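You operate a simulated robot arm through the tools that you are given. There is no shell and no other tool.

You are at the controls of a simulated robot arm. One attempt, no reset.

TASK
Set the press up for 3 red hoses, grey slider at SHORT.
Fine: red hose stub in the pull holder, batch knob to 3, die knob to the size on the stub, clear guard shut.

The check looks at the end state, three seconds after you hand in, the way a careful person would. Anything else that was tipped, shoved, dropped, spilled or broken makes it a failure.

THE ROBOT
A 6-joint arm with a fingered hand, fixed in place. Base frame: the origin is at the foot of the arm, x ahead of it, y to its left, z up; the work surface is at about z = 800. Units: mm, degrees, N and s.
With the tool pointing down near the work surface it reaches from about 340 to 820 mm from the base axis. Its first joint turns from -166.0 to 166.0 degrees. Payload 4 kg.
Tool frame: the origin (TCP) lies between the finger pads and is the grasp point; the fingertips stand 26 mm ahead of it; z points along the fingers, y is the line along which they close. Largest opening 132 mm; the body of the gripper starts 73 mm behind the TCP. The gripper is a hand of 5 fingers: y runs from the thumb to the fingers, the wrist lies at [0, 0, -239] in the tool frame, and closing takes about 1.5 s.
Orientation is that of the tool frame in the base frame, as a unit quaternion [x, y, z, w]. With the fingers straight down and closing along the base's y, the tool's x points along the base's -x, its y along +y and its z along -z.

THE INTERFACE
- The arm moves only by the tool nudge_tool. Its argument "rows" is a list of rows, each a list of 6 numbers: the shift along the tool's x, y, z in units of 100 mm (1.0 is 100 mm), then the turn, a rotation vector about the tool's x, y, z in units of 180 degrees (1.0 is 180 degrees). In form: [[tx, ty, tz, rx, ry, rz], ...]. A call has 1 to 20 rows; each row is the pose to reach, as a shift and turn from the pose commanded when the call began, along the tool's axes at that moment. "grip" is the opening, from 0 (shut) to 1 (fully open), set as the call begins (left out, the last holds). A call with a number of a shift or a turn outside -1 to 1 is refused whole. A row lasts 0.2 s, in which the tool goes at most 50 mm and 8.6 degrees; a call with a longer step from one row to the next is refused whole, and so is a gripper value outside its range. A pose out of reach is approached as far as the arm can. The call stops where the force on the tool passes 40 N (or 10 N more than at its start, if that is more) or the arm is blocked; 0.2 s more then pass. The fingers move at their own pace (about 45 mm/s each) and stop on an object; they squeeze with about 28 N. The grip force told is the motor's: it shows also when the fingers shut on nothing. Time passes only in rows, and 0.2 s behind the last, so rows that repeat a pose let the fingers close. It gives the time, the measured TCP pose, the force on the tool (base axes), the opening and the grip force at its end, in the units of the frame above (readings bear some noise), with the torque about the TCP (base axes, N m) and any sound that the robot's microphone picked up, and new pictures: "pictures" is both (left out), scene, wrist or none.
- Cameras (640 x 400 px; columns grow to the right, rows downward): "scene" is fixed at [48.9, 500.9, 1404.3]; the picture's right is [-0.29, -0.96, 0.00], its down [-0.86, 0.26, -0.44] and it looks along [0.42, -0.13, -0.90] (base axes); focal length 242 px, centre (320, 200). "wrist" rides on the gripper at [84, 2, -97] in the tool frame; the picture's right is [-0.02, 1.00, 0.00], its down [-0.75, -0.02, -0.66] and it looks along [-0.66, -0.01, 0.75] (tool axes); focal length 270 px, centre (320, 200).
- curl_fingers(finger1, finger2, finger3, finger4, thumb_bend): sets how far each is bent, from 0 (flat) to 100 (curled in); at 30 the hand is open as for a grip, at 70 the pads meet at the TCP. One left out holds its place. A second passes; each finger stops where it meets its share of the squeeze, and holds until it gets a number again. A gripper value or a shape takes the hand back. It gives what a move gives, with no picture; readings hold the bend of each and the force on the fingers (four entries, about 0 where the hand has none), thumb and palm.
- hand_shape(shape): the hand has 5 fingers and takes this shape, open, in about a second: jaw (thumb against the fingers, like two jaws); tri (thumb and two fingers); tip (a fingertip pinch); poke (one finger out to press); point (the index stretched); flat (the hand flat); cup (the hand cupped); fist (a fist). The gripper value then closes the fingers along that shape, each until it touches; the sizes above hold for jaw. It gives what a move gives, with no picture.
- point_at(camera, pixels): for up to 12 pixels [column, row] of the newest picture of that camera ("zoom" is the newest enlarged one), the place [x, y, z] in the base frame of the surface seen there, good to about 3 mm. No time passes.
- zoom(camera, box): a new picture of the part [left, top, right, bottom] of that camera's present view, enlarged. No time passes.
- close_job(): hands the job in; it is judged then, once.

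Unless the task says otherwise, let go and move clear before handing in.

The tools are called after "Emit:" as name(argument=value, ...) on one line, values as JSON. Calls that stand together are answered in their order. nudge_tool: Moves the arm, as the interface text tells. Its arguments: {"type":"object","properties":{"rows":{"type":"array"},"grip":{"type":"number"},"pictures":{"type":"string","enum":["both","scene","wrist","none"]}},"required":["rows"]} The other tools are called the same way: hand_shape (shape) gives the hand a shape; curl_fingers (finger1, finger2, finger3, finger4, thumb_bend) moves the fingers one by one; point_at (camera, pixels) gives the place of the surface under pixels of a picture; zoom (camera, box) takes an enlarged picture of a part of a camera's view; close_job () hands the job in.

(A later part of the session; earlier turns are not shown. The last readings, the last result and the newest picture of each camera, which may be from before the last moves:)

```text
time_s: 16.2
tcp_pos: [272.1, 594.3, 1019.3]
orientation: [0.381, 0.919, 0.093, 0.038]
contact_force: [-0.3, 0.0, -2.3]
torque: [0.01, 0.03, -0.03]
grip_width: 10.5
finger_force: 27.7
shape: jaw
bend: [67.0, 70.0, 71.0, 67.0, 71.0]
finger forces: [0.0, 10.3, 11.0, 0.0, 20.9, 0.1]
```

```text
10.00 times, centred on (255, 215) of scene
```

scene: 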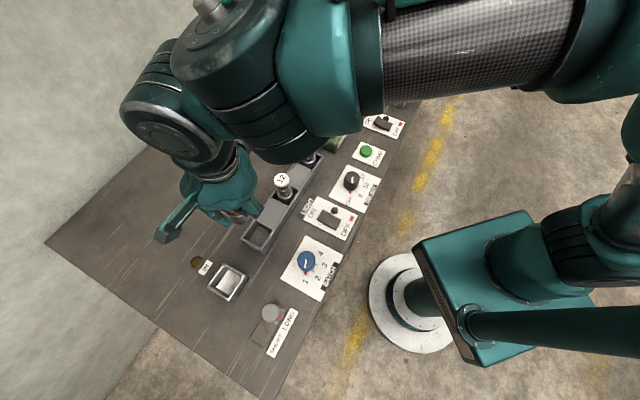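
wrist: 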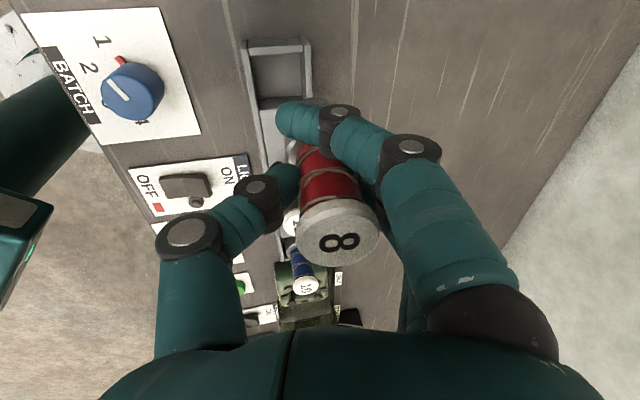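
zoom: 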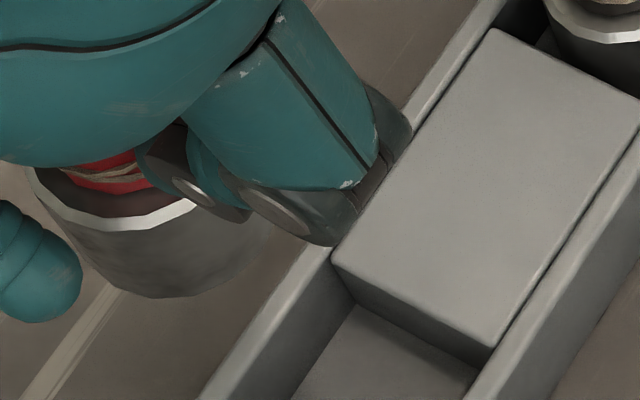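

From the image vanishing points, the stub's real tilt relative to the tool is about 6.3°, so I over-corrected by about 5.2°. Its ferrule is about 42 mm wide and the cup's inside about 48 mm, so I need the cup centre accurately; I'll sample the cup rim in a big zoom.

Emit:
nudge_tool(rows=[[0, 0, 0, 0.029, 0, 0], [0, 0, 0, 0.029, 0, 0]], pictures="both")

Emit:
zoom(camera="scene", box=[200, 258, 256, 306])

```text
time_s: 16.8
tcp_pos: [272.1, 594.1, 1019.8]
orientation: [0.382, 0.922, 0.05, 0.021]
contact_force: [0.6, 0.1, -4.0]
torque: [0.01, 0.05, 0.01]
grip_width: 10.4
finger_force: 28.0
shape: jaw
bend: [67.0, 70.0, 71.0, 67.0, 71.0]
finger forces: [0.0, 10.2, 11.1, 0.1, 20.7, 0.0]
```

scene: 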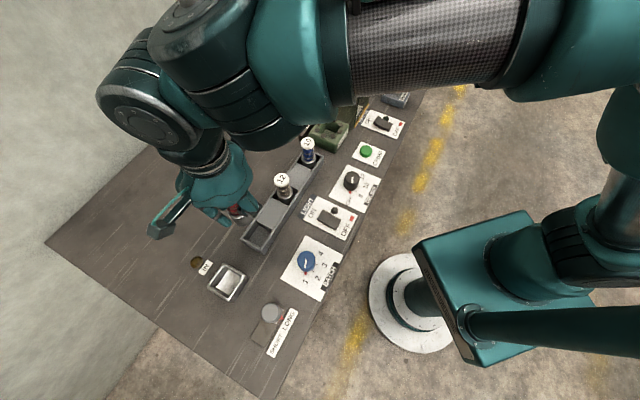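
wrist: 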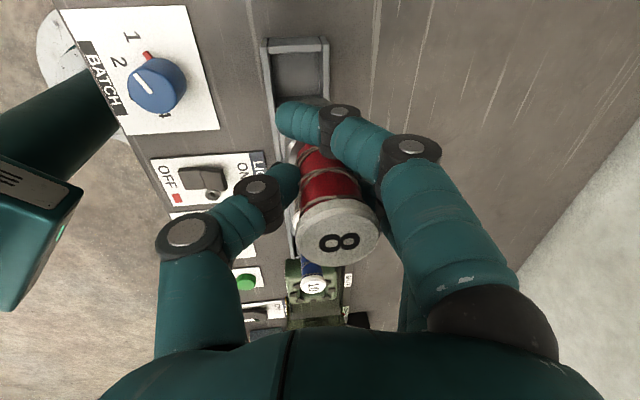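

```text
8.33 times, centred on (228, 282) of scene
```

zoom: 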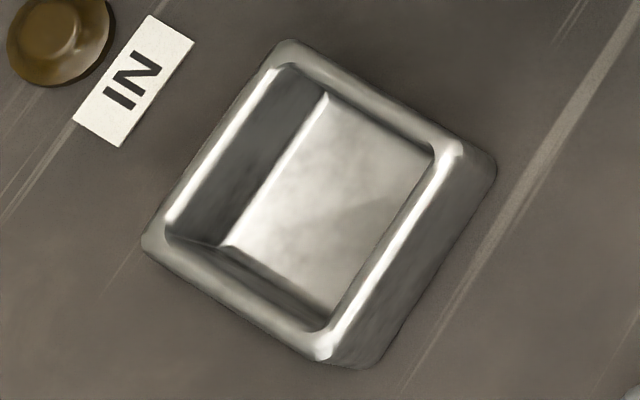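

The cup rim works out to a centre of about (179.3, 678.0) with an inside of about 50 mm square. I'll carry the stub 100 mm toward the cup at height, then use the wrist camera to see the cup relative to the tool.

Emit:
nudge_tool(rows=[[0.3, -0.03, 0, 0, 0, 0], [0.6, -0.06, -0.01, 0, 0, 0], [0.85, -0.09, -0.01, 0, 0, 0], [1.0, -0.107, -0.012, 0, 0, 0], [1.0, -0.107, -0.012, 0, 0, 0]], pictures="both")

Emit:
zoom(camera="wrist", box=[250, 0, 400, 150])

```text
time_s: 18.0
tcp_pos: [193.1, 657.3, 1020.6]
orientation: [0.382, 0.922, 0.05, 0.022]
contact_force: [-0.4, -0.2, -3.4]
torque: [-0.02, 0.0, -0.02]
grip_width: 10.5
finger_force: 28.1
shape: jaw
bend: [67.0, 70.0, 71.0, 67.0, 71.0]
finger forces: [0.1, 10.4, 11.2, 0.0, 20.5, 0.0]
```

scene: 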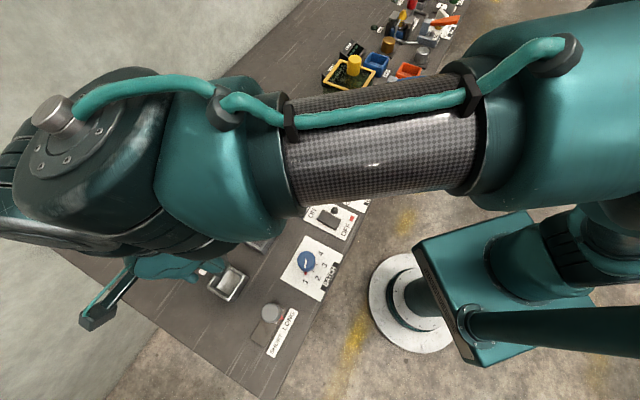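
wrist: 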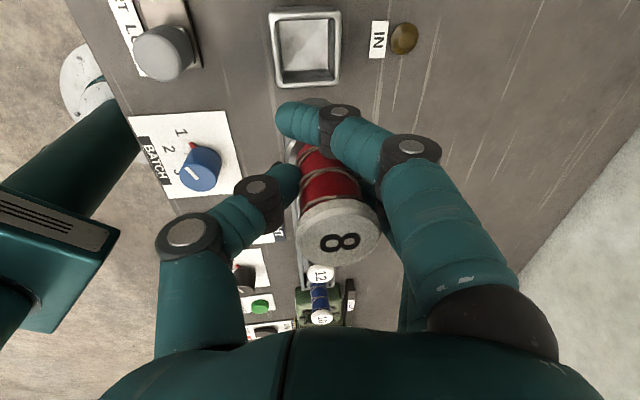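

```text
2.67 times, centred on (325, 75) of wrist
```

zoom: 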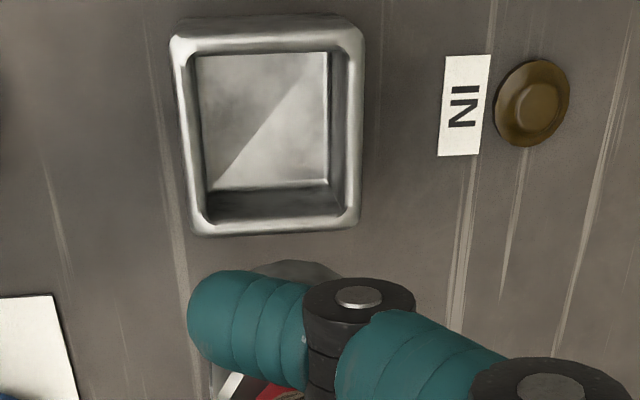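

In tool coordinates the cup centre is at (23, +10 across) relative to the TCP, and the stub's axis is at (+0.5, +4.7). I'll shift 22.7 mm along tool x and 5.4 mm across, then lower to just above the rim.

Emit:
nudge_tool(rows=[[0.227, 0.054, 0.006, 0, 0, 0], [0.227, 0.01, 0.4, 0, 0, 0], [0.227, -0.03, 0.75, 0, 0, 0], [0.227, -0.04, 0.851, 0, 0, 0], [0.227, -0.04, 0.851, 0, 0, 0]], pictures="both")

Emit:
zoom(camera="wrist", box=[250, 20, 400, 270])

Emit:
zoom(camera="scene", box=[190, 240, 270, 310])

```text
time_s: 19.2
tcp_pos: [182.1, 675.2, 934.0]
orientation: [0.382, 0.923, 0.051, 0.021]
contact_force: [-0.2, 0.4, -2.9]
torque: [-0.02, 0.0, 0.01]
grip_width: 10.4
finger_force: 28.3
shape: jaw
bend: [67.0, 70.0, 71.0, 67.0, 71.0]
finger forces: [0.0, 10.5, 11.4, 0.0, 20.7, 0.0]
```

scene: 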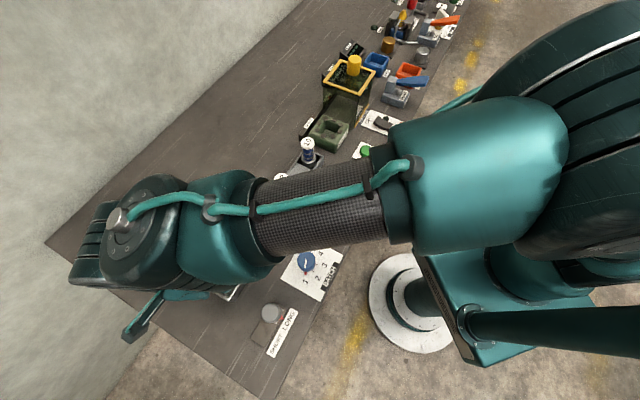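
wrist: 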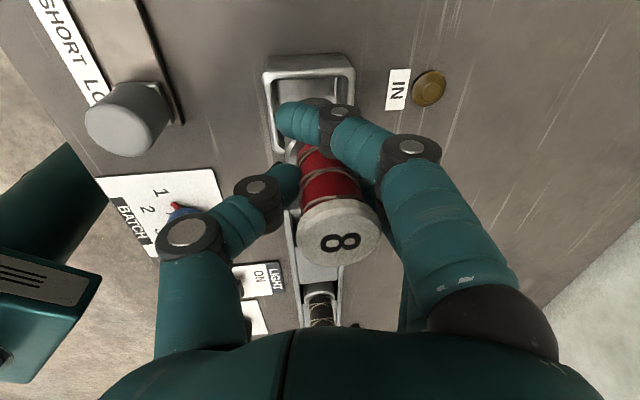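

```text
1.60 times, centred on (325, 145) of wrist
```

zoom: 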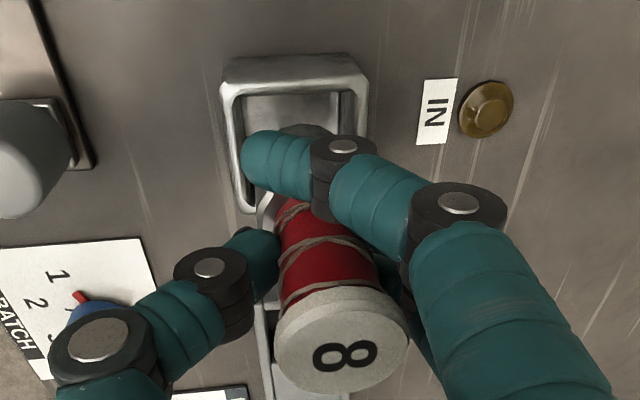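

```text
5.71 times, centred on (230, 275) of scene
```

zoom: 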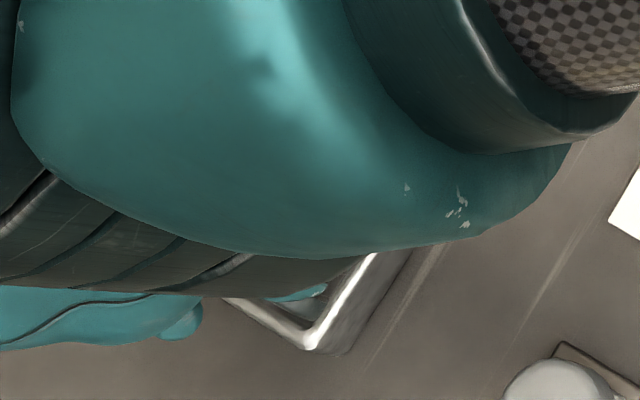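

The rim recomputes to a centre 5.4 mm across and 1.4 mm along, against the stub axis at 4.7 and 0.5, so the alignment is within 1 mm. I'll lower 20 mm gently and watch the force.

Emit:
nudge_tool(rows=[[0, -0.006, 0.05, 0, 0, 0], [0, -0.011, 0.1, 0, 0, 0], [0, -0.017, 0.15, 0, 0, 0], [0, -0.022, 0.2, 0, 0, 0]], pictures="wrist")

```text
time_s: 20.2
tcp_pos: [182.0, 676.4, 913.8]
orientation: [0.383, 0.922, 0.051, 0.021]
contact_force: [0.3, 0.5, -3.2]
torque: [-0.03, 0.01, -0.02]
grip_width: 10.3
finger_force: 27.9
shape: jaw
bend: [67.0, 70.0, 71.0, 67.0, 71.0]
finger forces: [0.0, 10.5, 11.4, 0.0, 20.6, 0.1]
```

wrist: 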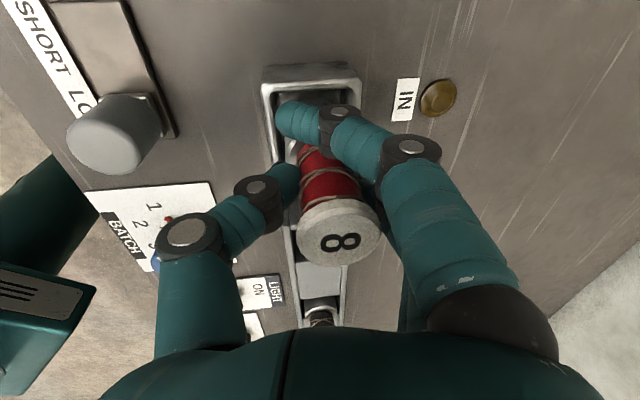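

There's no added force at z=914, so the stub's bottom should already be entering the cup. I'll keep lowering in small steps.

Emit:
nudge_tool(rows=[[0, -0.004, 0.04, 0, 0, 0], [0, -0.009, 0.08, 0, 0, 0], [0, -0.013, 0.12, 0, 0, 0], [0, -0.016, 0.15, 0, 0, 0]], pictures="wrist")

Emit:
zoom(camera="wrist", box=[250, 50, 400, 270])

```text
time_s: 21.2
tcp_pos: [182.0, 678.0, 898.8]
orientation: [0.382, 0.922, 0.051, 0.021]
contact_force: [-1.2, 0.2, -2.8]
torque: [-0.02, -0.01, 0.03]
grip_width: 10.4
finger_force: 27.8
shape: jaw
bend: [67.0, 70.0, 71.0, 67.0, 71.0]
finger forces: [0.1, 10.6, 11.4, 0.0, 20.6, 0.1]
```

wrist: 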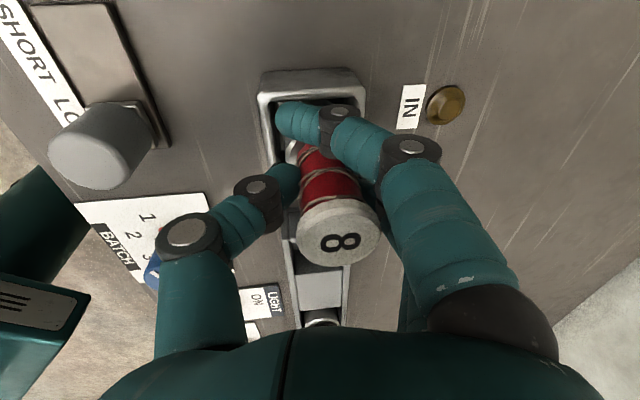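

```text
1.82 times, centred on (325, 160) of wrist
```

zoom: 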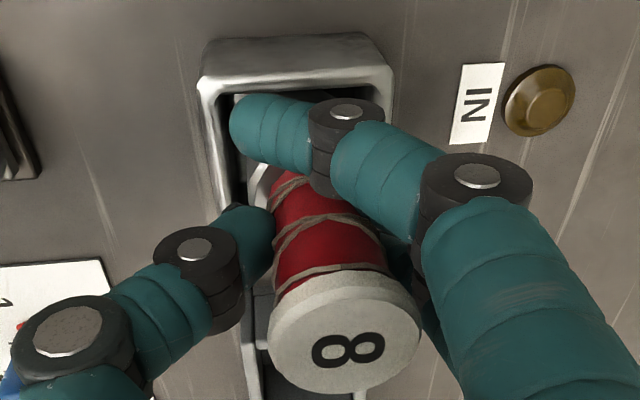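

Still no contact at z=899 with the ferrule inside the cup. I'll continue down in 2–3 mm steps to find the floor.

Emit:
nudge_tool(rows=[[0, -0.003, 0.03, 0, 0, 0], [0, -0.006, 0.05, 0, 0, 0], [0, -0.008, 0.07, 0, 0, 0], [0, -0.009, 0.085, 0, 0, 0]], pictures="none")

```text
time_s: 22.2
tcp_pos: [181.7, 676.6, 890.7]
orientation: [0.382, 0.923, 0.051, 0.021]
contact_force: [0.7, -0.7, -2.2]
torque: [-0.01, 0.02, 0.03]
grip_width: 10.7
finger_force: 28.2
shape: jaw
bend: [67.0, 70.0, 71.0, 67.0, 71.0]
finger forces: [0.1, 10.5, 11.4, 0.0, 20.5, 0.0]
```

Weight is still hanging on the hand (about −2.5 N), so the floor hasn't been reached. I'll go down a few more millimetres.

Emit:
nudge_tool(rows=[[0, -0.002, 0.02, 0, 0, 0], [0, -0.004, 0.035, 0, 0, 0], [0, -0.005, 0.05, 0, 0, 0]], pictures="none")

```text
time_s: 23.0
tcp_pos: [181.3, 677.0, 887.1]
orientation: [0.382, 0.922, 0.053, 0.021]
contact_force: [-3.6, -4.6, 19.3]
torque: [0.0, 0.0, -0.01]
grip_width: 11.4
finger_force: 27.9
shape: jaw
bend: [67.0, 70.0, 71.0, 67.0, 72.0]
finger forces: [0.1, 11.2, 12.2, 0.0, 28.7, 0.0]
```

The floor is reached (19 N upward). I'll ease up 1.5 mm, then open the hand partway to release the stub in the cup.

Emit:
nudge_tool(rows=[[0, 0.002, -0.015, 0, 0, 0], [0, 0.002, -0.015, 0, 0, 0]], pictures="none")

Emit:
nudge_tool(rows=[[0, 0, 0, 0, 0, 0], [0, 0, 0, 0, 0, 0], [0, 0, 0, 0, 0, 0], [0, 0, 0, 0, 0, 0], [0, 0, 0, 0, 0, 0], [0, 0, 0, 0, 0, 0]], grip=0.7, pictures="both")

```text
time_s: 23.6
tcp_pos: [182.8, 676.4, 886.2]
orientation: [0.383, 0.922, 0.052, 0.021]
contact_force: [-4.9, 1.0, 15.6]
torque: [0.12, -0.04, 0.03]
grip_width: 11.4
finger_force: 27.5
shape: jaw
bend: [67.0, 71.0, 71.0, 67.0, 72.0]
finger forces: [0.0, 12.8, 11.8, 0.0, 25.8, 0.0]
```

```text
time_s: 25.0
tcp_pos: [182.0, 675.6, 886.8]
orientation: [0.382, 0.923, 0.05, 0.022]
contact_force: [-0.7, -0.3, -0.7]
torque: [-0.01, -0.02, -0.02]
grip_width: 92.3
finger_force: 0.0
shape: jaw
bend: [67.0, 68.0, 68.0, 67.0, 63.0]
finger forces: [0.0, 0.1, 0.0, 0.0, 0.1, 0.1]
```

scene: 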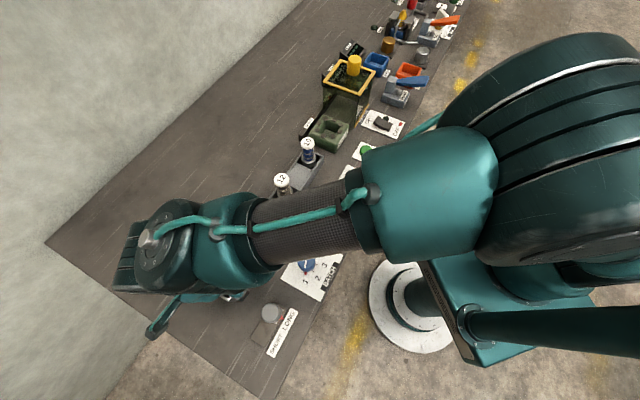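
wrist: 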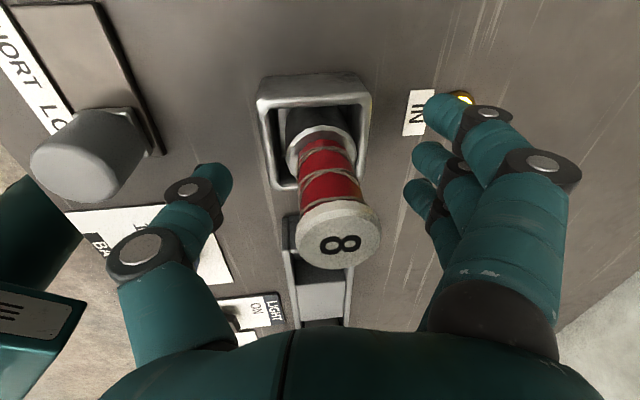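

The stub stands in the cup and the IN lamp at (465,97) is now lit yellow, which confirms this is the holder. I'll retreat straight up.

Emit:
nudge_tool(rows=[[0, 0.022, -0.2, 0, 0, 0], [0, 0.055, -0.5, 0, 0, 0], [0, 0.088, -0.8, 0, 0, 0], [0, 0.11, -0.99, 0, 0, 0]], pictures="none")

Emit:
nudge_tool(rows=[[0, 0.022, -0.2, 0.01, 0, 0], [0, 0.055, -0.4, 0.02, 0, 0], [0, 0.066, -0.6, 0.035, 0, 0]], pictures="both")

```text
time_s: 26.0
tcp_pos: [181.6, 676.2, 986.8]
orientation: [0.382, 0.922, 0.05, 0.021]
contact_force: [0.2, -0.7, -0.4]
torque: [0.0, -0.02, -0.01]
grip_width: 92.2
finger_force: 0.0
shape: jaw
bend: [67.0, 68.0, 68.0, 67.0, 63.0]
finger forces: [0.1, 0.0, 0.0, 0.0, 0.0, 0.0]
```

```text
time_s: 26.8
tcp_pos: [180.8, 675.1, 1048.9]
orientation: [0.382, 0.924, 0.001, 0.0]
contact_force: [-1.0, 0.2, -0.8]
torque: [0.0, 0.01, -0.03]
grip_width: 92.2
finger_force: 0.0
shape: jaw
bend: [67.0, 68.0, 68.0, 67.0, 63.0]
finger forces: [0.1, 0.1, 0.0, 0.0, 0.0, 0.0]
```

scene: 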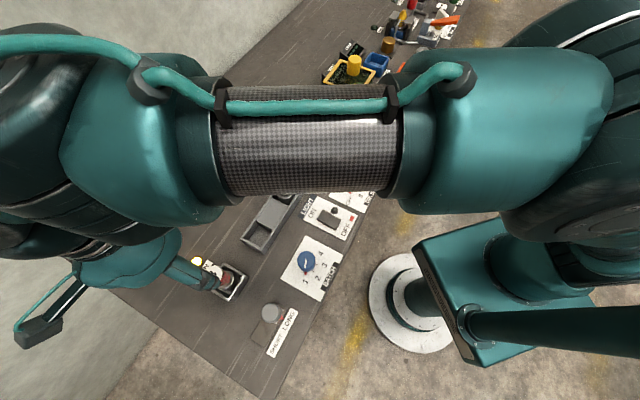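
wrist: 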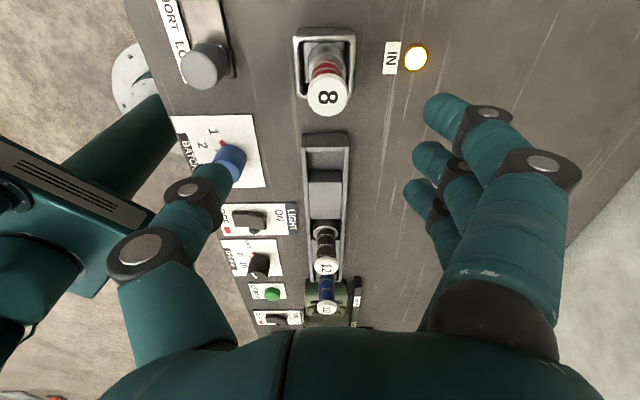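

The stub is in the cup with the IN lamp lit. Next is the slider, whose knob is at (271,312) in the scene; I'll measure its knob, plate ends and marks.

Emit:
zoom(camera="scene", box=[240, 290, 310, 365])

Emit:
zoom(camera="wrist", box=[130, 0, 270, 130])

```text
5.33 times, centred on (275, 328) of scene
```

zoom: 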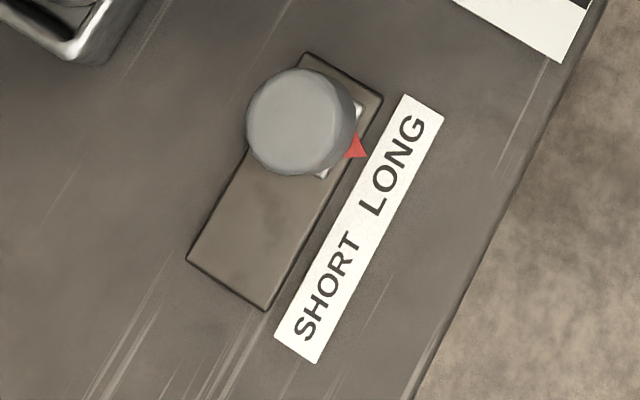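

```text
3.08 times, centred on (200, 65) of wrist
```

zoom: 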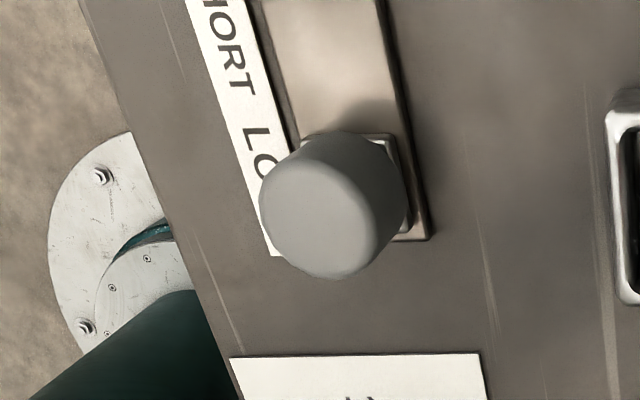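

Emit:
point_at(camera="scene", pixels=[[271, 313], [263, 312], [279, 312], [271, 305], [271, 320], [281.5, 318], [262, 347], [253, 340], [284, 309], [268, 343]])

Emit:
point_at(camera="zoom", pixels=[[330, 210], [290, 200], [370, 215], [335, 165], [330, 255], [430, 238], [385, 20], [330, 60], [413, 150], [300, 165]])

```text
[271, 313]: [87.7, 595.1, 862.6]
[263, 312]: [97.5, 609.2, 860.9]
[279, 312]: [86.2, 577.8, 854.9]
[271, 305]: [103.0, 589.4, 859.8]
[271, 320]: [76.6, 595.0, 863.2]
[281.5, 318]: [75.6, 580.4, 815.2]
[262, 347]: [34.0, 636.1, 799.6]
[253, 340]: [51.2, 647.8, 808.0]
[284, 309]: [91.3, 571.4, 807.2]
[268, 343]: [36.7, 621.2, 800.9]
```

```text
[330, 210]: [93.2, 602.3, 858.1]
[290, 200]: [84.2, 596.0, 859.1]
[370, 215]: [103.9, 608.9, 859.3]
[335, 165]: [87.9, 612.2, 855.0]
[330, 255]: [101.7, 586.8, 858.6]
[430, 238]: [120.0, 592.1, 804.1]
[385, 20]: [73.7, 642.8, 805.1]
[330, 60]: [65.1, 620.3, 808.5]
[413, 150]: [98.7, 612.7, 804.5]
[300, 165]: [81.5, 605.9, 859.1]
```

The slider knob is about (91, 600), with about 48 mm of travel toward −u (SHORT). I'll do the batch knob first, because turning it 1→3 (about +90° from above) leaves the hand in the orientation I want for the slider. Moving over the batch knob now.

Emit:
nudge_tool(rows=[[-0.3, -0.33, 0, 0, 0, 0], [-0.6, -0.65, 0, 0, 0, 0]], pictures="none")

Emit:
nudge_tool(rows=[[-0.3, -0.33, 0.1, 0, 0, 0], [-0.6, -0.65, 0.2, 0, 0, 0], [-0.6, -0.65, 0.6, 0, 0, 0], [-0.6, -0.65, 0.6, 0, 0, 0]], pictures="both")

```text
time_s: 27.4
tcp_pos: [177.8, 588.8, 1049.6]
orientation: [0.382, 0.924, 0.001, 0.0]
contact_force: [0.1, 0.0, -1.2]
torque: [-0.02, 0.01, 0.01]
grip_width: 92.0
finger_force: 0.0
shape: jaw
bend: [67.0, 68.0, 68.0, 67.0, 63.0]
finger forces: [0.0, 0.1, 0.1, 0.0, 0.0, 0.0]
```

```text
time_s: 28.4
tcp_pos: [175.6, 501.5, 986.7]
orientation: [0.382, 0.924, 0.0, 0.0]
contact_force: [-0.3, -0.3, 0.9]
torque: [-0.03, 0.02, 0.01]
grip_width: 92.5
finger_force: 0.1
shape: jaw
bend: [67.0, 68.0, 68.0, 67.0, 63.0]
finger forces: [0.1, 0.1, 0.0, 0.1, 0.0, 0.0]
```

scene: 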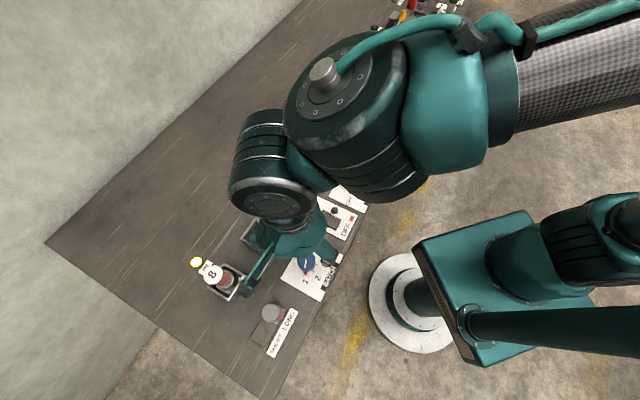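
wrist: 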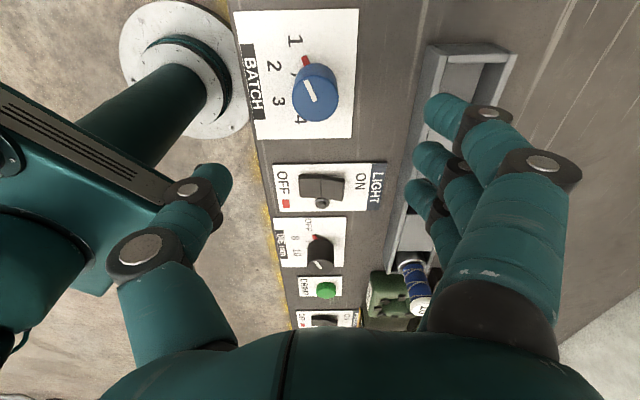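

The knob is at (316,92) in the wrist view, close to the hand's axis. I'll zoom in to get its centre exactly.

Emit:
zoom(camera="wrist", box=[230, 0, 370, 150])

Emit:
point_at(camera="wrist", pixels=[[314, 98], [296, 98], [332, 98], [314, 82], [314, 115], [306, 62], [295, 41], [274, 66], [278, 100], [301, 118]])

```text
2.67 times, centred on (300, 75) of wrist
```

zoom: 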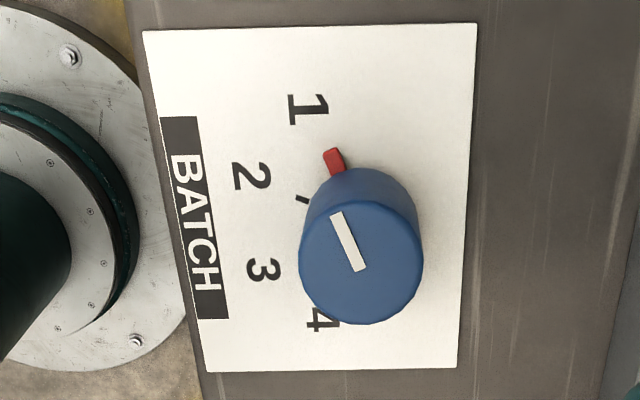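

```text
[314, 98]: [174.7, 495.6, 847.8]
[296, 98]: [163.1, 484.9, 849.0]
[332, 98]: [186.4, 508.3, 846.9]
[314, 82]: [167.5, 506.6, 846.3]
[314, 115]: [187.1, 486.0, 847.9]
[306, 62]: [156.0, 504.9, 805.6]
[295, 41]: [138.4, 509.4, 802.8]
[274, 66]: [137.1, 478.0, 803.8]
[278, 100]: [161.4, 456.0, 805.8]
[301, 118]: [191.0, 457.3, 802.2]
```

The knob centre is at tool (−5.3, −2.6), top z≈848. I'll centre on it and descend in stages to z≈838.

Emit:
nudge_tool(rows=[[-0.053, -0.026, 0.1, 0, 0, 0], [-0.053, -0.026, 0.5, 0, 0, 0], [-0.053, -0.026, 0.87, 0, 0, 0], [-0.053, -0.026, 0.87, 0, 0, 0]], pictures="wrist")

Emit:
zoom(camera="wrist", box=[220, 60, 400, 230])

```text
time_s: 29.4
tcp_pos: [177.7, 494.4, 899.5]
orientation: [0.382, 0.924, 0.001, -0.001]
contact_force: [0.2, -0.4, 0.3]
torque: [-0.04, -0.01, 0.0]
grip_width: 92.3
finger_force: 0.0
shape: jaw
bend: [67.0, 68.0, 68.0, 67.0, 63.0]
finger forces: [0.0, 0.0, 0.0, 0.0, 0.0, 0.0]
```

wrist: 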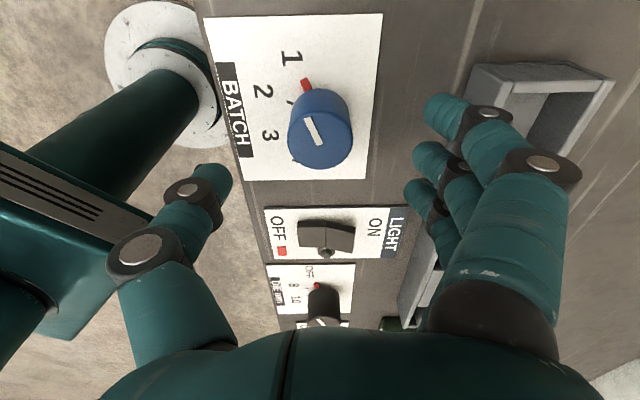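

```text
2.35 times, centred on (310, 145) of wrist
```

zoom: 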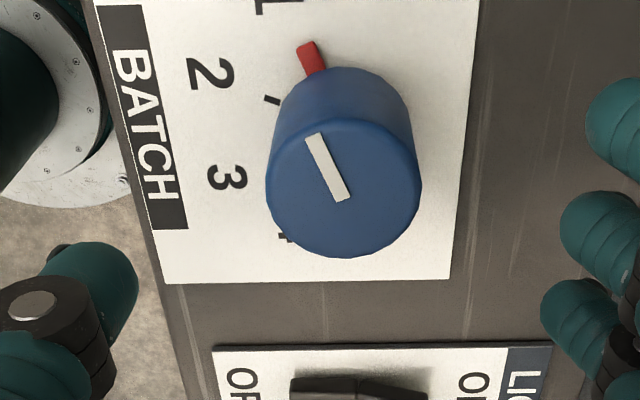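

The knob is centred to within about 2 mm. I'll make the small correction and lower to z≈838, watching the force.

Emit:
nudge_tool(rows=[[0.02, 0.01, 0.2, 0, 0, 0], [0.02, 0.01, 0.4, 0, 0, 0], [0.02, 0.01, 0.55, 0, 0, 0], [0.02, 0.01, 0.61, 0, 0, 0]], pictures="both")

```text
time_s: 30.4
tcp_pos: [175.2, 495.6, 839.5]
orientation: [0.383, 0.924, 0.0, -0.001]
contact_force: [0.8, 0.2, -0.2]
torque: [0.03, 0.0, -0.03]
grip_width: 92.0
finger_force: 0.0
shape: jaw
bend: [67.0, 68.0, 68.0, 67.0, 63.0]
finger forces: [0.0, 0.0, 0.0, 0.0, 0.0, 0.0]
```

scene: 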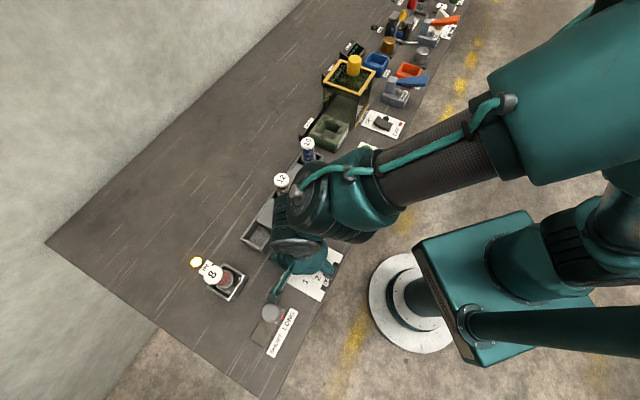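
wrist: 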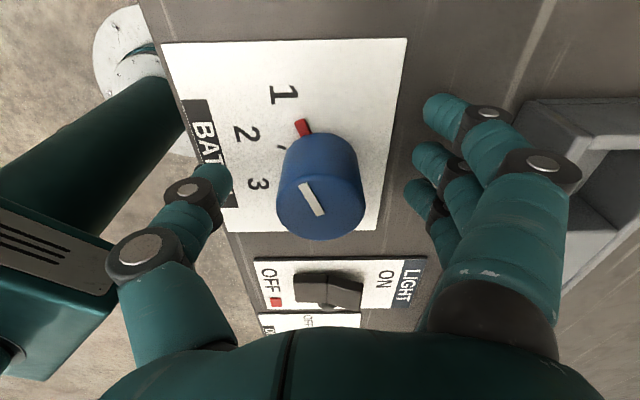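

The knob at (320,190) is centred between the thumb and fingers. I'll close on it.

Emit:
nudge_tool(rows=[[0, 0, 0, 0, 0, 0], [0, 0, 0, 0, 0, 0], [0, 0, 0, 0, 0, 0], [0, 0, 0, 0, 0, 0], [0, 0, 0, 0, 0, 0], [0, 0, 0, 0, 0, 0], [0, 0, 0, 0, 0, 0], [0, 0, 0, 0, 0, 0]], grip=0.0, pictures="both")

```text
time_s: 32.2
tcp_pos: [175.0, 494.3, 840.5]
orientation: [0.382, 0.924, -0.001, -0.001]
contact_force: [-7.7, -7.8, -0.9]
torque: [-0.06, 0.08, 0.04]
grip_width: 20.4
finger_force: 28.9
shape: jaw
bend: [67.0, 73.0, 73.0, 67.0, 70.0]
finger forces: [0.1, 7.2, 7.4, 0.0, 25.5, 0.1]
```

scene: 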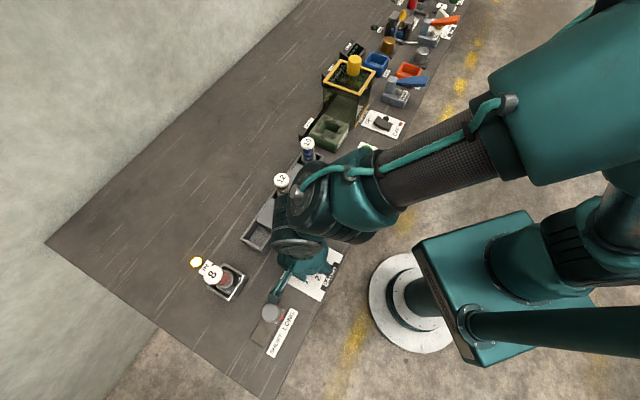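
wrist: 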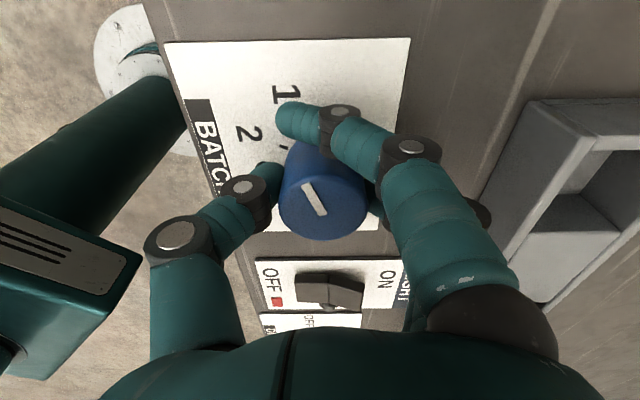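

The knob is gripped. I'll turn it 45° counter-clockwise seen from above (rz negative) in small steps and check.

Emit:
nudge_tool(rows=[[0, -0.01, 0, 0, 0, -0.025], [0, -0.01, 0, 0, 0, -0.05], [0, -0.01, 0, 0, 0, -0.075], [0, -0.01, 0, 0, 0, -0.1], [0, -0.01, 0, 0, 0, -0.125], [0, -0.01, 0, 0, 0, -0.15], [0, -0.01, 0, 0, 0, -0.175], [0, -0.01, 0, 0, 0, -0.2], [0, -0.01, 0, 0, 0, -0.225], [0, -0.01, 0, 0, 0, -0.25], [0, -0.01, 0, 0, 0, -0.25]], pictures="both")

```text
time_s: 34.6
tcp_pos: [174.8, 494.5, 839.5]
orientation: [0.0, 1.0, 0.0, 0.0]
contact_force: [2.8, -17.8, 13.5]
torque: [-0.41, -0.05, 0.0]
grip_width: 21.0
finger_force: 28.0
shape: jaw
bend: [67.0, 73.0, 73.0, 67.0, 70.0]
finger forces: [0.0, 6.0, 7.4, 0.1, 31.6, 0.1]
```

scene: 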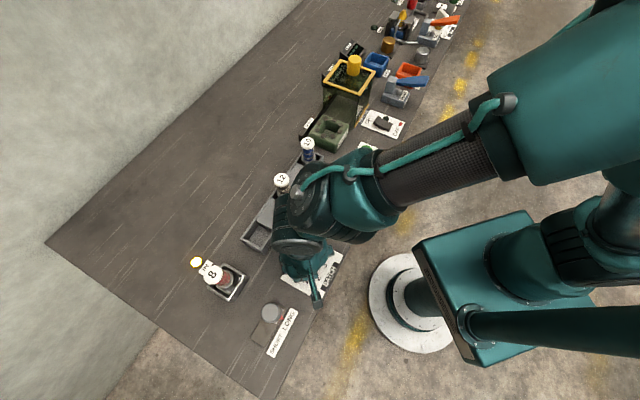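
wrist: 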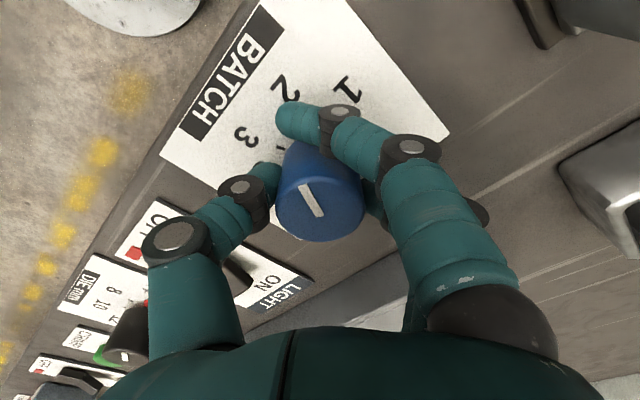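

The knob turned with the hand (its white line kept its place in the hand's view) and now points at 2. I'll correct the sideways push by 1.5 mm and turn another 45°.

Emit:
nudge_tool(rows=[[0, -0.015, 0, 0, 0, -0.025], [0, -0.015, 0, 0, 0, -0.05], [0, -0.015, 0, 0, 0, -0.075], [0, -0.015, 0, 0, 0, -0.1], [0, -0.015, 0, 0, 0, -0.125], [0, -0.015, 0, 0, 0, -0.15], [0, -0.015, 0, 0, 0, -0.175], [0, -0.015, 0, 0, 0, -0.2], [0, -0.015, 0, 0, 0, -0.225], [0, -0.015, 0, 0, 0, -0.25], [0, -0.015, 0, 0, 0, -0.25]], pictures="both")

```text
time_s: 37.0
tcp_pos: [176.4, 494.2, 838.9]
orientation: [-0.382, 0.924, 0.001, 0.0]
contact_force: [20.6, -7.5, 10.8]
torque: [-0.17, -0.4, -0.04]
grip_width: 21.9
finger_force: 27.7
shape: jaw
bend: [67.0, 73.0, 74.0, 67.0, 71.0]
finger forces: [0.0, 5.1, 8.3, 0.0, 32.9, 0.1]
```

scene: 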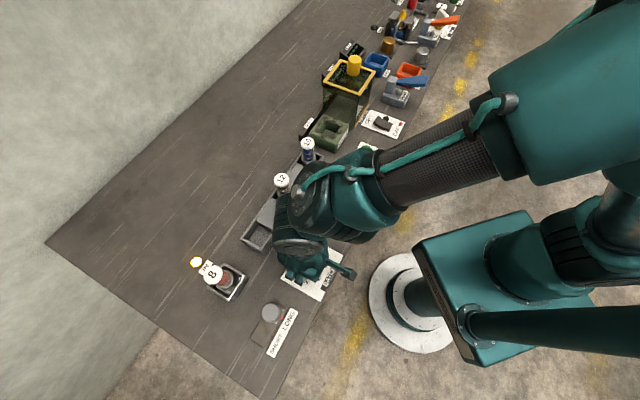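
wrist: 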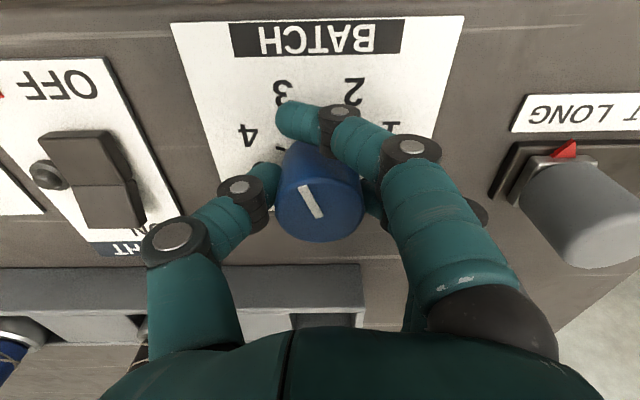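

The white line now points toward the 3. I'll open the fingers in place and check the knob.

Emit:
nudge_tool(rows=[[0, 0, 0, 0, 0, 0], [0, 0, 0, 0, 0, 0], [0, 0, 0, 0, 0, 0], [0, 0, 0, 0, 0, 0], [0, 0, 0, 0, 0, 0], [0, 0, 0, 0, 0, 0]], grip=0.7, pictures="none")

Emit:
nudge_tool(rows=[[0, 0, -0.3, 0, 0, 0], [0, 0, -0.7, 0, 0, 0], [0, 0, -1.0, 0, 0, 0]], pictures="both")

Emit:
zoom(camera="wrist", box=[200, 0, 440, 150])

```text
time_s: 38.4
tcp_pos: [173.8, 494.3, 838.8]
orientation: [-0.383, 0.924, 0.0, -0.001]
contact_force: [-0.2, -0.5, 0.3]
torque: [-0.02, -0.01, -0.01]
grip_width: 92.0
finger_force: 0.2
shape: jaw
bend: [67.0, 68.0, 68.0, 67.0, 63.0]
finger forces: [0.0, 0.0, 0.0, 0.0, 0.0, 0.0]
```

```text
time_s: 39.2
tcp_pos: [175.8, 494.4, 938.2]
orientation: [-0.382, 0.924, 0.0, 0.0]
contact_force: [-0.1, -0.3, 0.7]
torque: [0.02, -0.02, -0.01]
grip_width: 92.4
finger_force: 0.0
shape: jaw
bend: [67.0, 68.0, 68.0, 67.0, 63.0]
finger forces: [0.0, 0.0, 0.1, 0.0, 0.0, 0.1]
```

scene: 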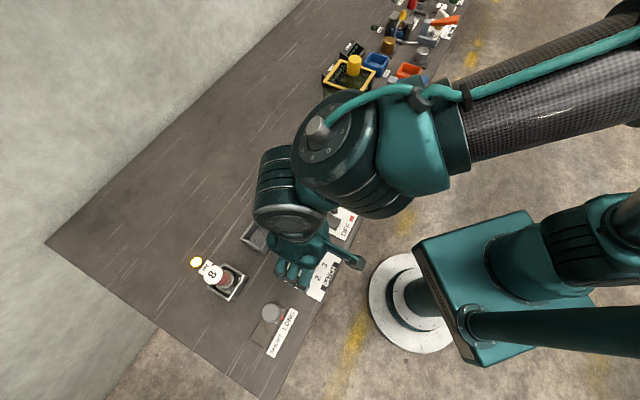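
wrist: 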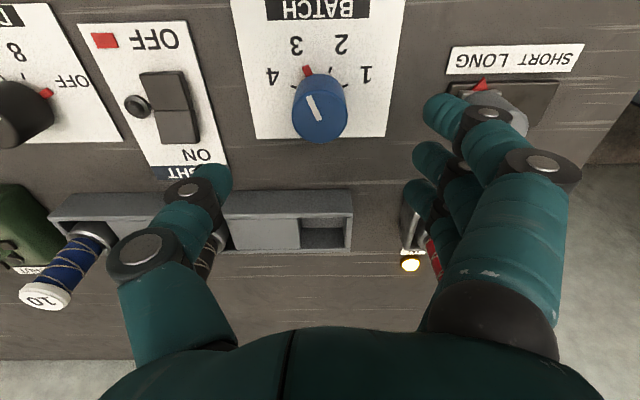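

```text
2.67 times, centred on (320, 75) of wrist
```

zoom: 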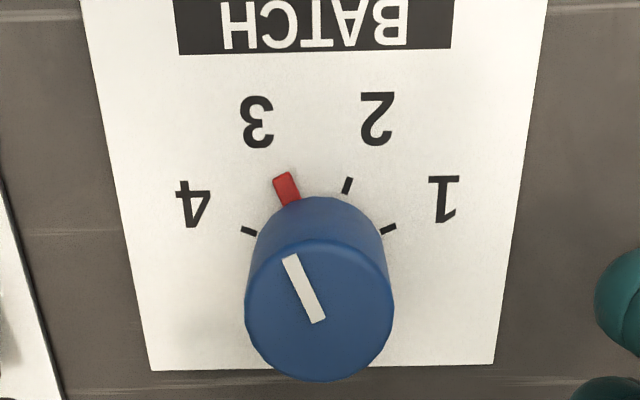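

The red pointer is attached to the knob and now sits at 3, so batch is set. Next is the slider: I'll move 134 mm along tool y and −15 mm along tool x to be over its knob.

Emit:
nudge_tool(rows=[[-0.04, 0.35, 0, 0, 0, 0], [-0.08, 0.67, 0, 0, 0, 0]], pictures="none")

Emit:
nudge_tool(rows=[[-0.04, 0.35, 0, 0, 0, 0], [-0.08, 0.67, 0, 0, 0, 0], [-0.08, 0.67, 0, 0, 0, 0]], pictures="both")

Emit:
zoom(camera="wrist", box=[220, 30, 420, 180])

```text
time_s: 39.8
tcp_pos: [132.5, 547.7, 938.5]
orientation: [-0.383, 0.924, 0.0, 0.0]
contact_force: [-0.1, -0.6, 0.2]
torque: [0.0, -0.02, 0.01]
grip_width: 92.0
finger_force: 0.0
shape: jaw
bend: [67.0, 68.0, 68.0, 67.0, 63.0]
finger forces: [0.0, 0.0, 0.0, 0.1, 0.0, 0.0]
```

```text
time_s: 40.6
tcp_pos: [91.5, 599.4, 940.1]
orientation: [-0.383, 0.924, 0.0, 0.0]
contact_force: [0.2, 0.6, 0.1]
torque: [0.01, 0.02, 0.03]
grip_width: 92.1
finger_force: 0.1
shape: jaw
bend: [67.0, 68.0, 68.0, 67.0, 63.0]
finger forces: [0.0, 0.0, 0.0, 0.0, 0.0, 0.1]
```

scene: 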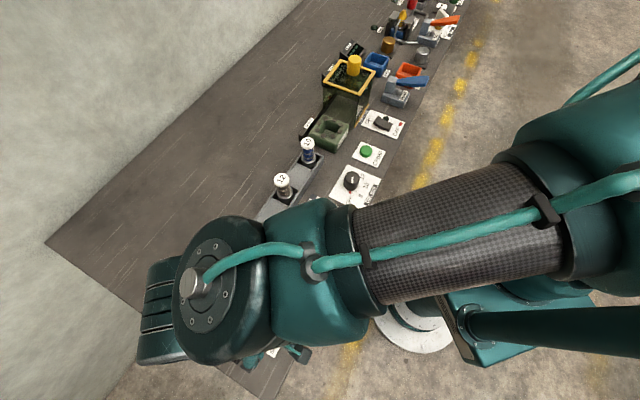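
wrist: 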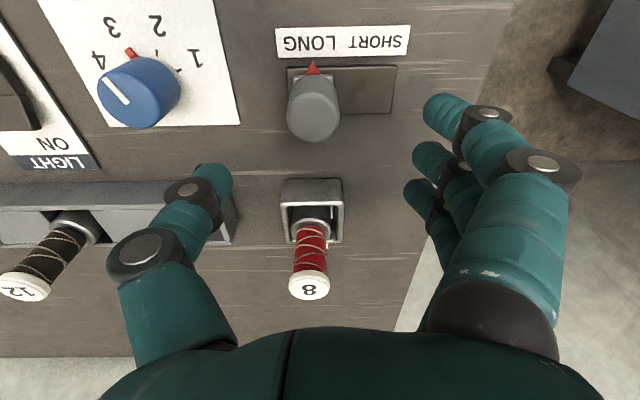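

```text
2.67 times, centred on (320, 105) of wrist
```

zoom: 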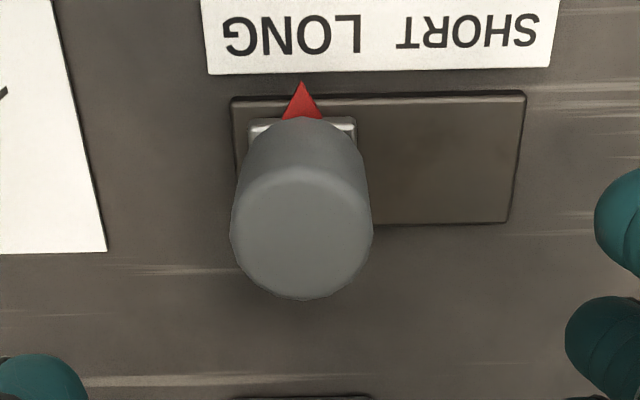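

The knob centre is at tool (4.1, −3.6), and SHORT lies toward tool +y with about 45 mm of travel. I'll centre and descend to z≈845.

Emit:
nudge_tool(rows=[[0.04, -0.036, 0.1, 0, 0, 0], [0.04, -0.036, 0.4, 0, 0, 0], [0.04, -0.036, 0.7, 0, 0, 0], [0.04, -0.036, 0.9, 0, 0, 0], [0.04, -0.036, 0.95, 0, 0, 0]], pictures="wrist")

```text
time_s: 41.8
tcp_pos: [91.1, 596.5, 842.8]
orientation: [-0.383, 0.924, 0.0, -0.001]
contact_force: [-0.5, -0.1, -0.3]
torque: [-0.01, -0.01, 0.04]
grip_width: 92.5
finger_force: 0.0
shape: jaw
bend: [67.0, 68.0, 68.0, 67.0, 63.0]
finger forces: [0.0, 0.1, 0.0, 0.0, 0.0, 0.0]
```

wrist: 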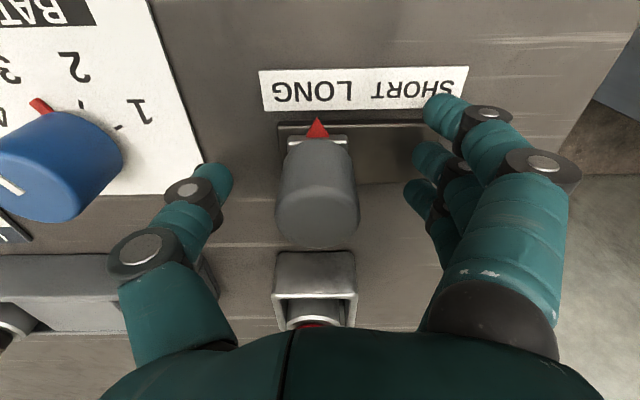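

The knob (317,205) lies between the thumb and fingers. I'll close on it.

Emit:
nudge_tool(rows=[[0, 0, 0, 0, 0, 0], [0, 0, 0, 0, 0, 0], [0, 0, 0, 0, 0, 0], [0, 0, 0, 0, 0, 0], [0, 0, 0, 0, 0, 0], [0, 0, 0, 0, 0, 0], [0, 0, 0, 0, 0, 0], [0, 0, 0, 0, 0, 0]], grip=0.0, pictures="wrist")

```text
time_s: 43.6
tcp_pos: [92.4, 595.6, 842.6]
orientation: [-0.382, 0.924, 0.0, 0.0]
contact_force: [3.3, -0.8, -1.0]
torque: [0.06, 0.05, -0.01]
grip_width: 17.5
finger_force: 28.1
shape: jaw
bend: [67.0, 72.0, 72.0, 67.0, 70.0]
finger forces: [0.0, 10.3, 9.3, 0.0, 22.3, 0.0]
```

wrist: 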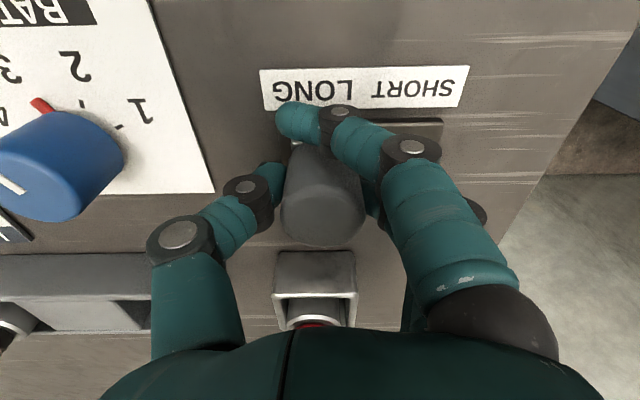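

The knob is gripped. I'll slide it toward SHORT (tool +y) in 6 mm steps up to 42 mm.

Emit:
nudge_tool(rows=[[0, 0.06, 0, 0, 0, 0], [0, 0.12, 0, 0, 0, 0], [0, 0.18, 0, 0, 0, 0], [0, 0.24, 0, 0, 0, 0], [0, 0.3, 0, 0, 0, 0], [0, 0.36, 0, 0, 0, 0], [0, 0.42, 0, 0, 0, 0]], pictures="wrist")

```text
time_s: 45.2
tcp_pos: [61.6, 624.7, 845.1]
orientation: [-0.382, 0.924, -0.001, 0.0]
contact_force: [11.2, 4.4, -7.5]
torque: [0.32, -0.04, -0.02]
grip_width: 16.6
finger_force: 27.8
shape: jaw
bend: [67.0, 72.0, 72.0, 67.0, 70.0]
finger forces: [0.1, 8.6, 10.7, 0.0, 23.2, 0.0]
```

wrist: 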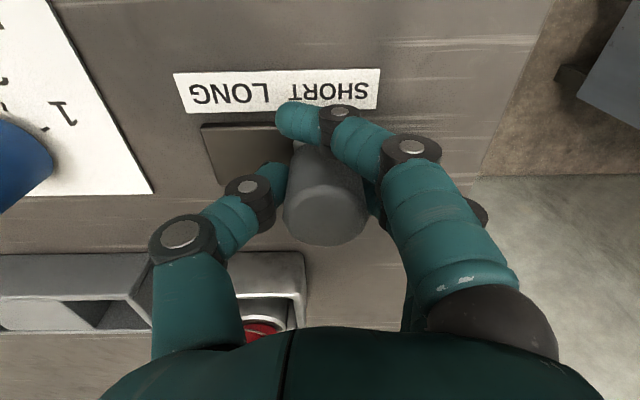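

The slider followed 42 mm. I'll continue in 2 mm steps to the end stop, watching the force.

Emit:
nudge_tool(rows=[[0, 0.02, 0, 0, 0, 0], [0, 0.04, 0, 0, 0, 0], [0, 0.06, 0, 0, 0, 0]], pictures="wrist")

```text
time_s: 46.0
tcp_pos: [58.6, 627.9, 845.3]
orientation: [-0.382, 0.924, -0.001, 0.0]
contact_force: [24.8, -5.6, -3.6]
torque: [-0.12, -0.44, 0.08]
grip_width: 18.8
finger_force: 28.5
shape: jaw
bend: [67.0, 72.0, 72.0, 67.0, 70.0]
finger forces: [0.1, 5.0, 7.1, 0.0, 32.4, 0.0]
```

wrist: 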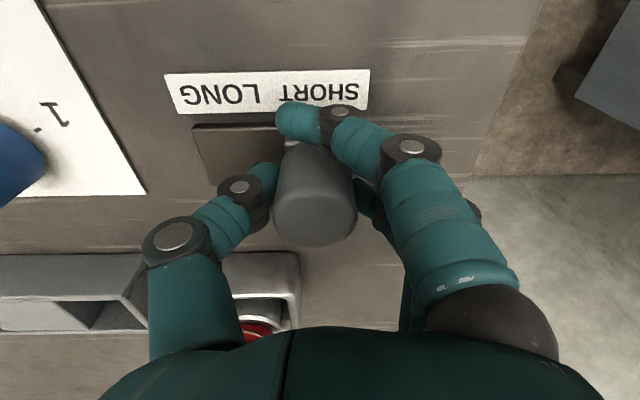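

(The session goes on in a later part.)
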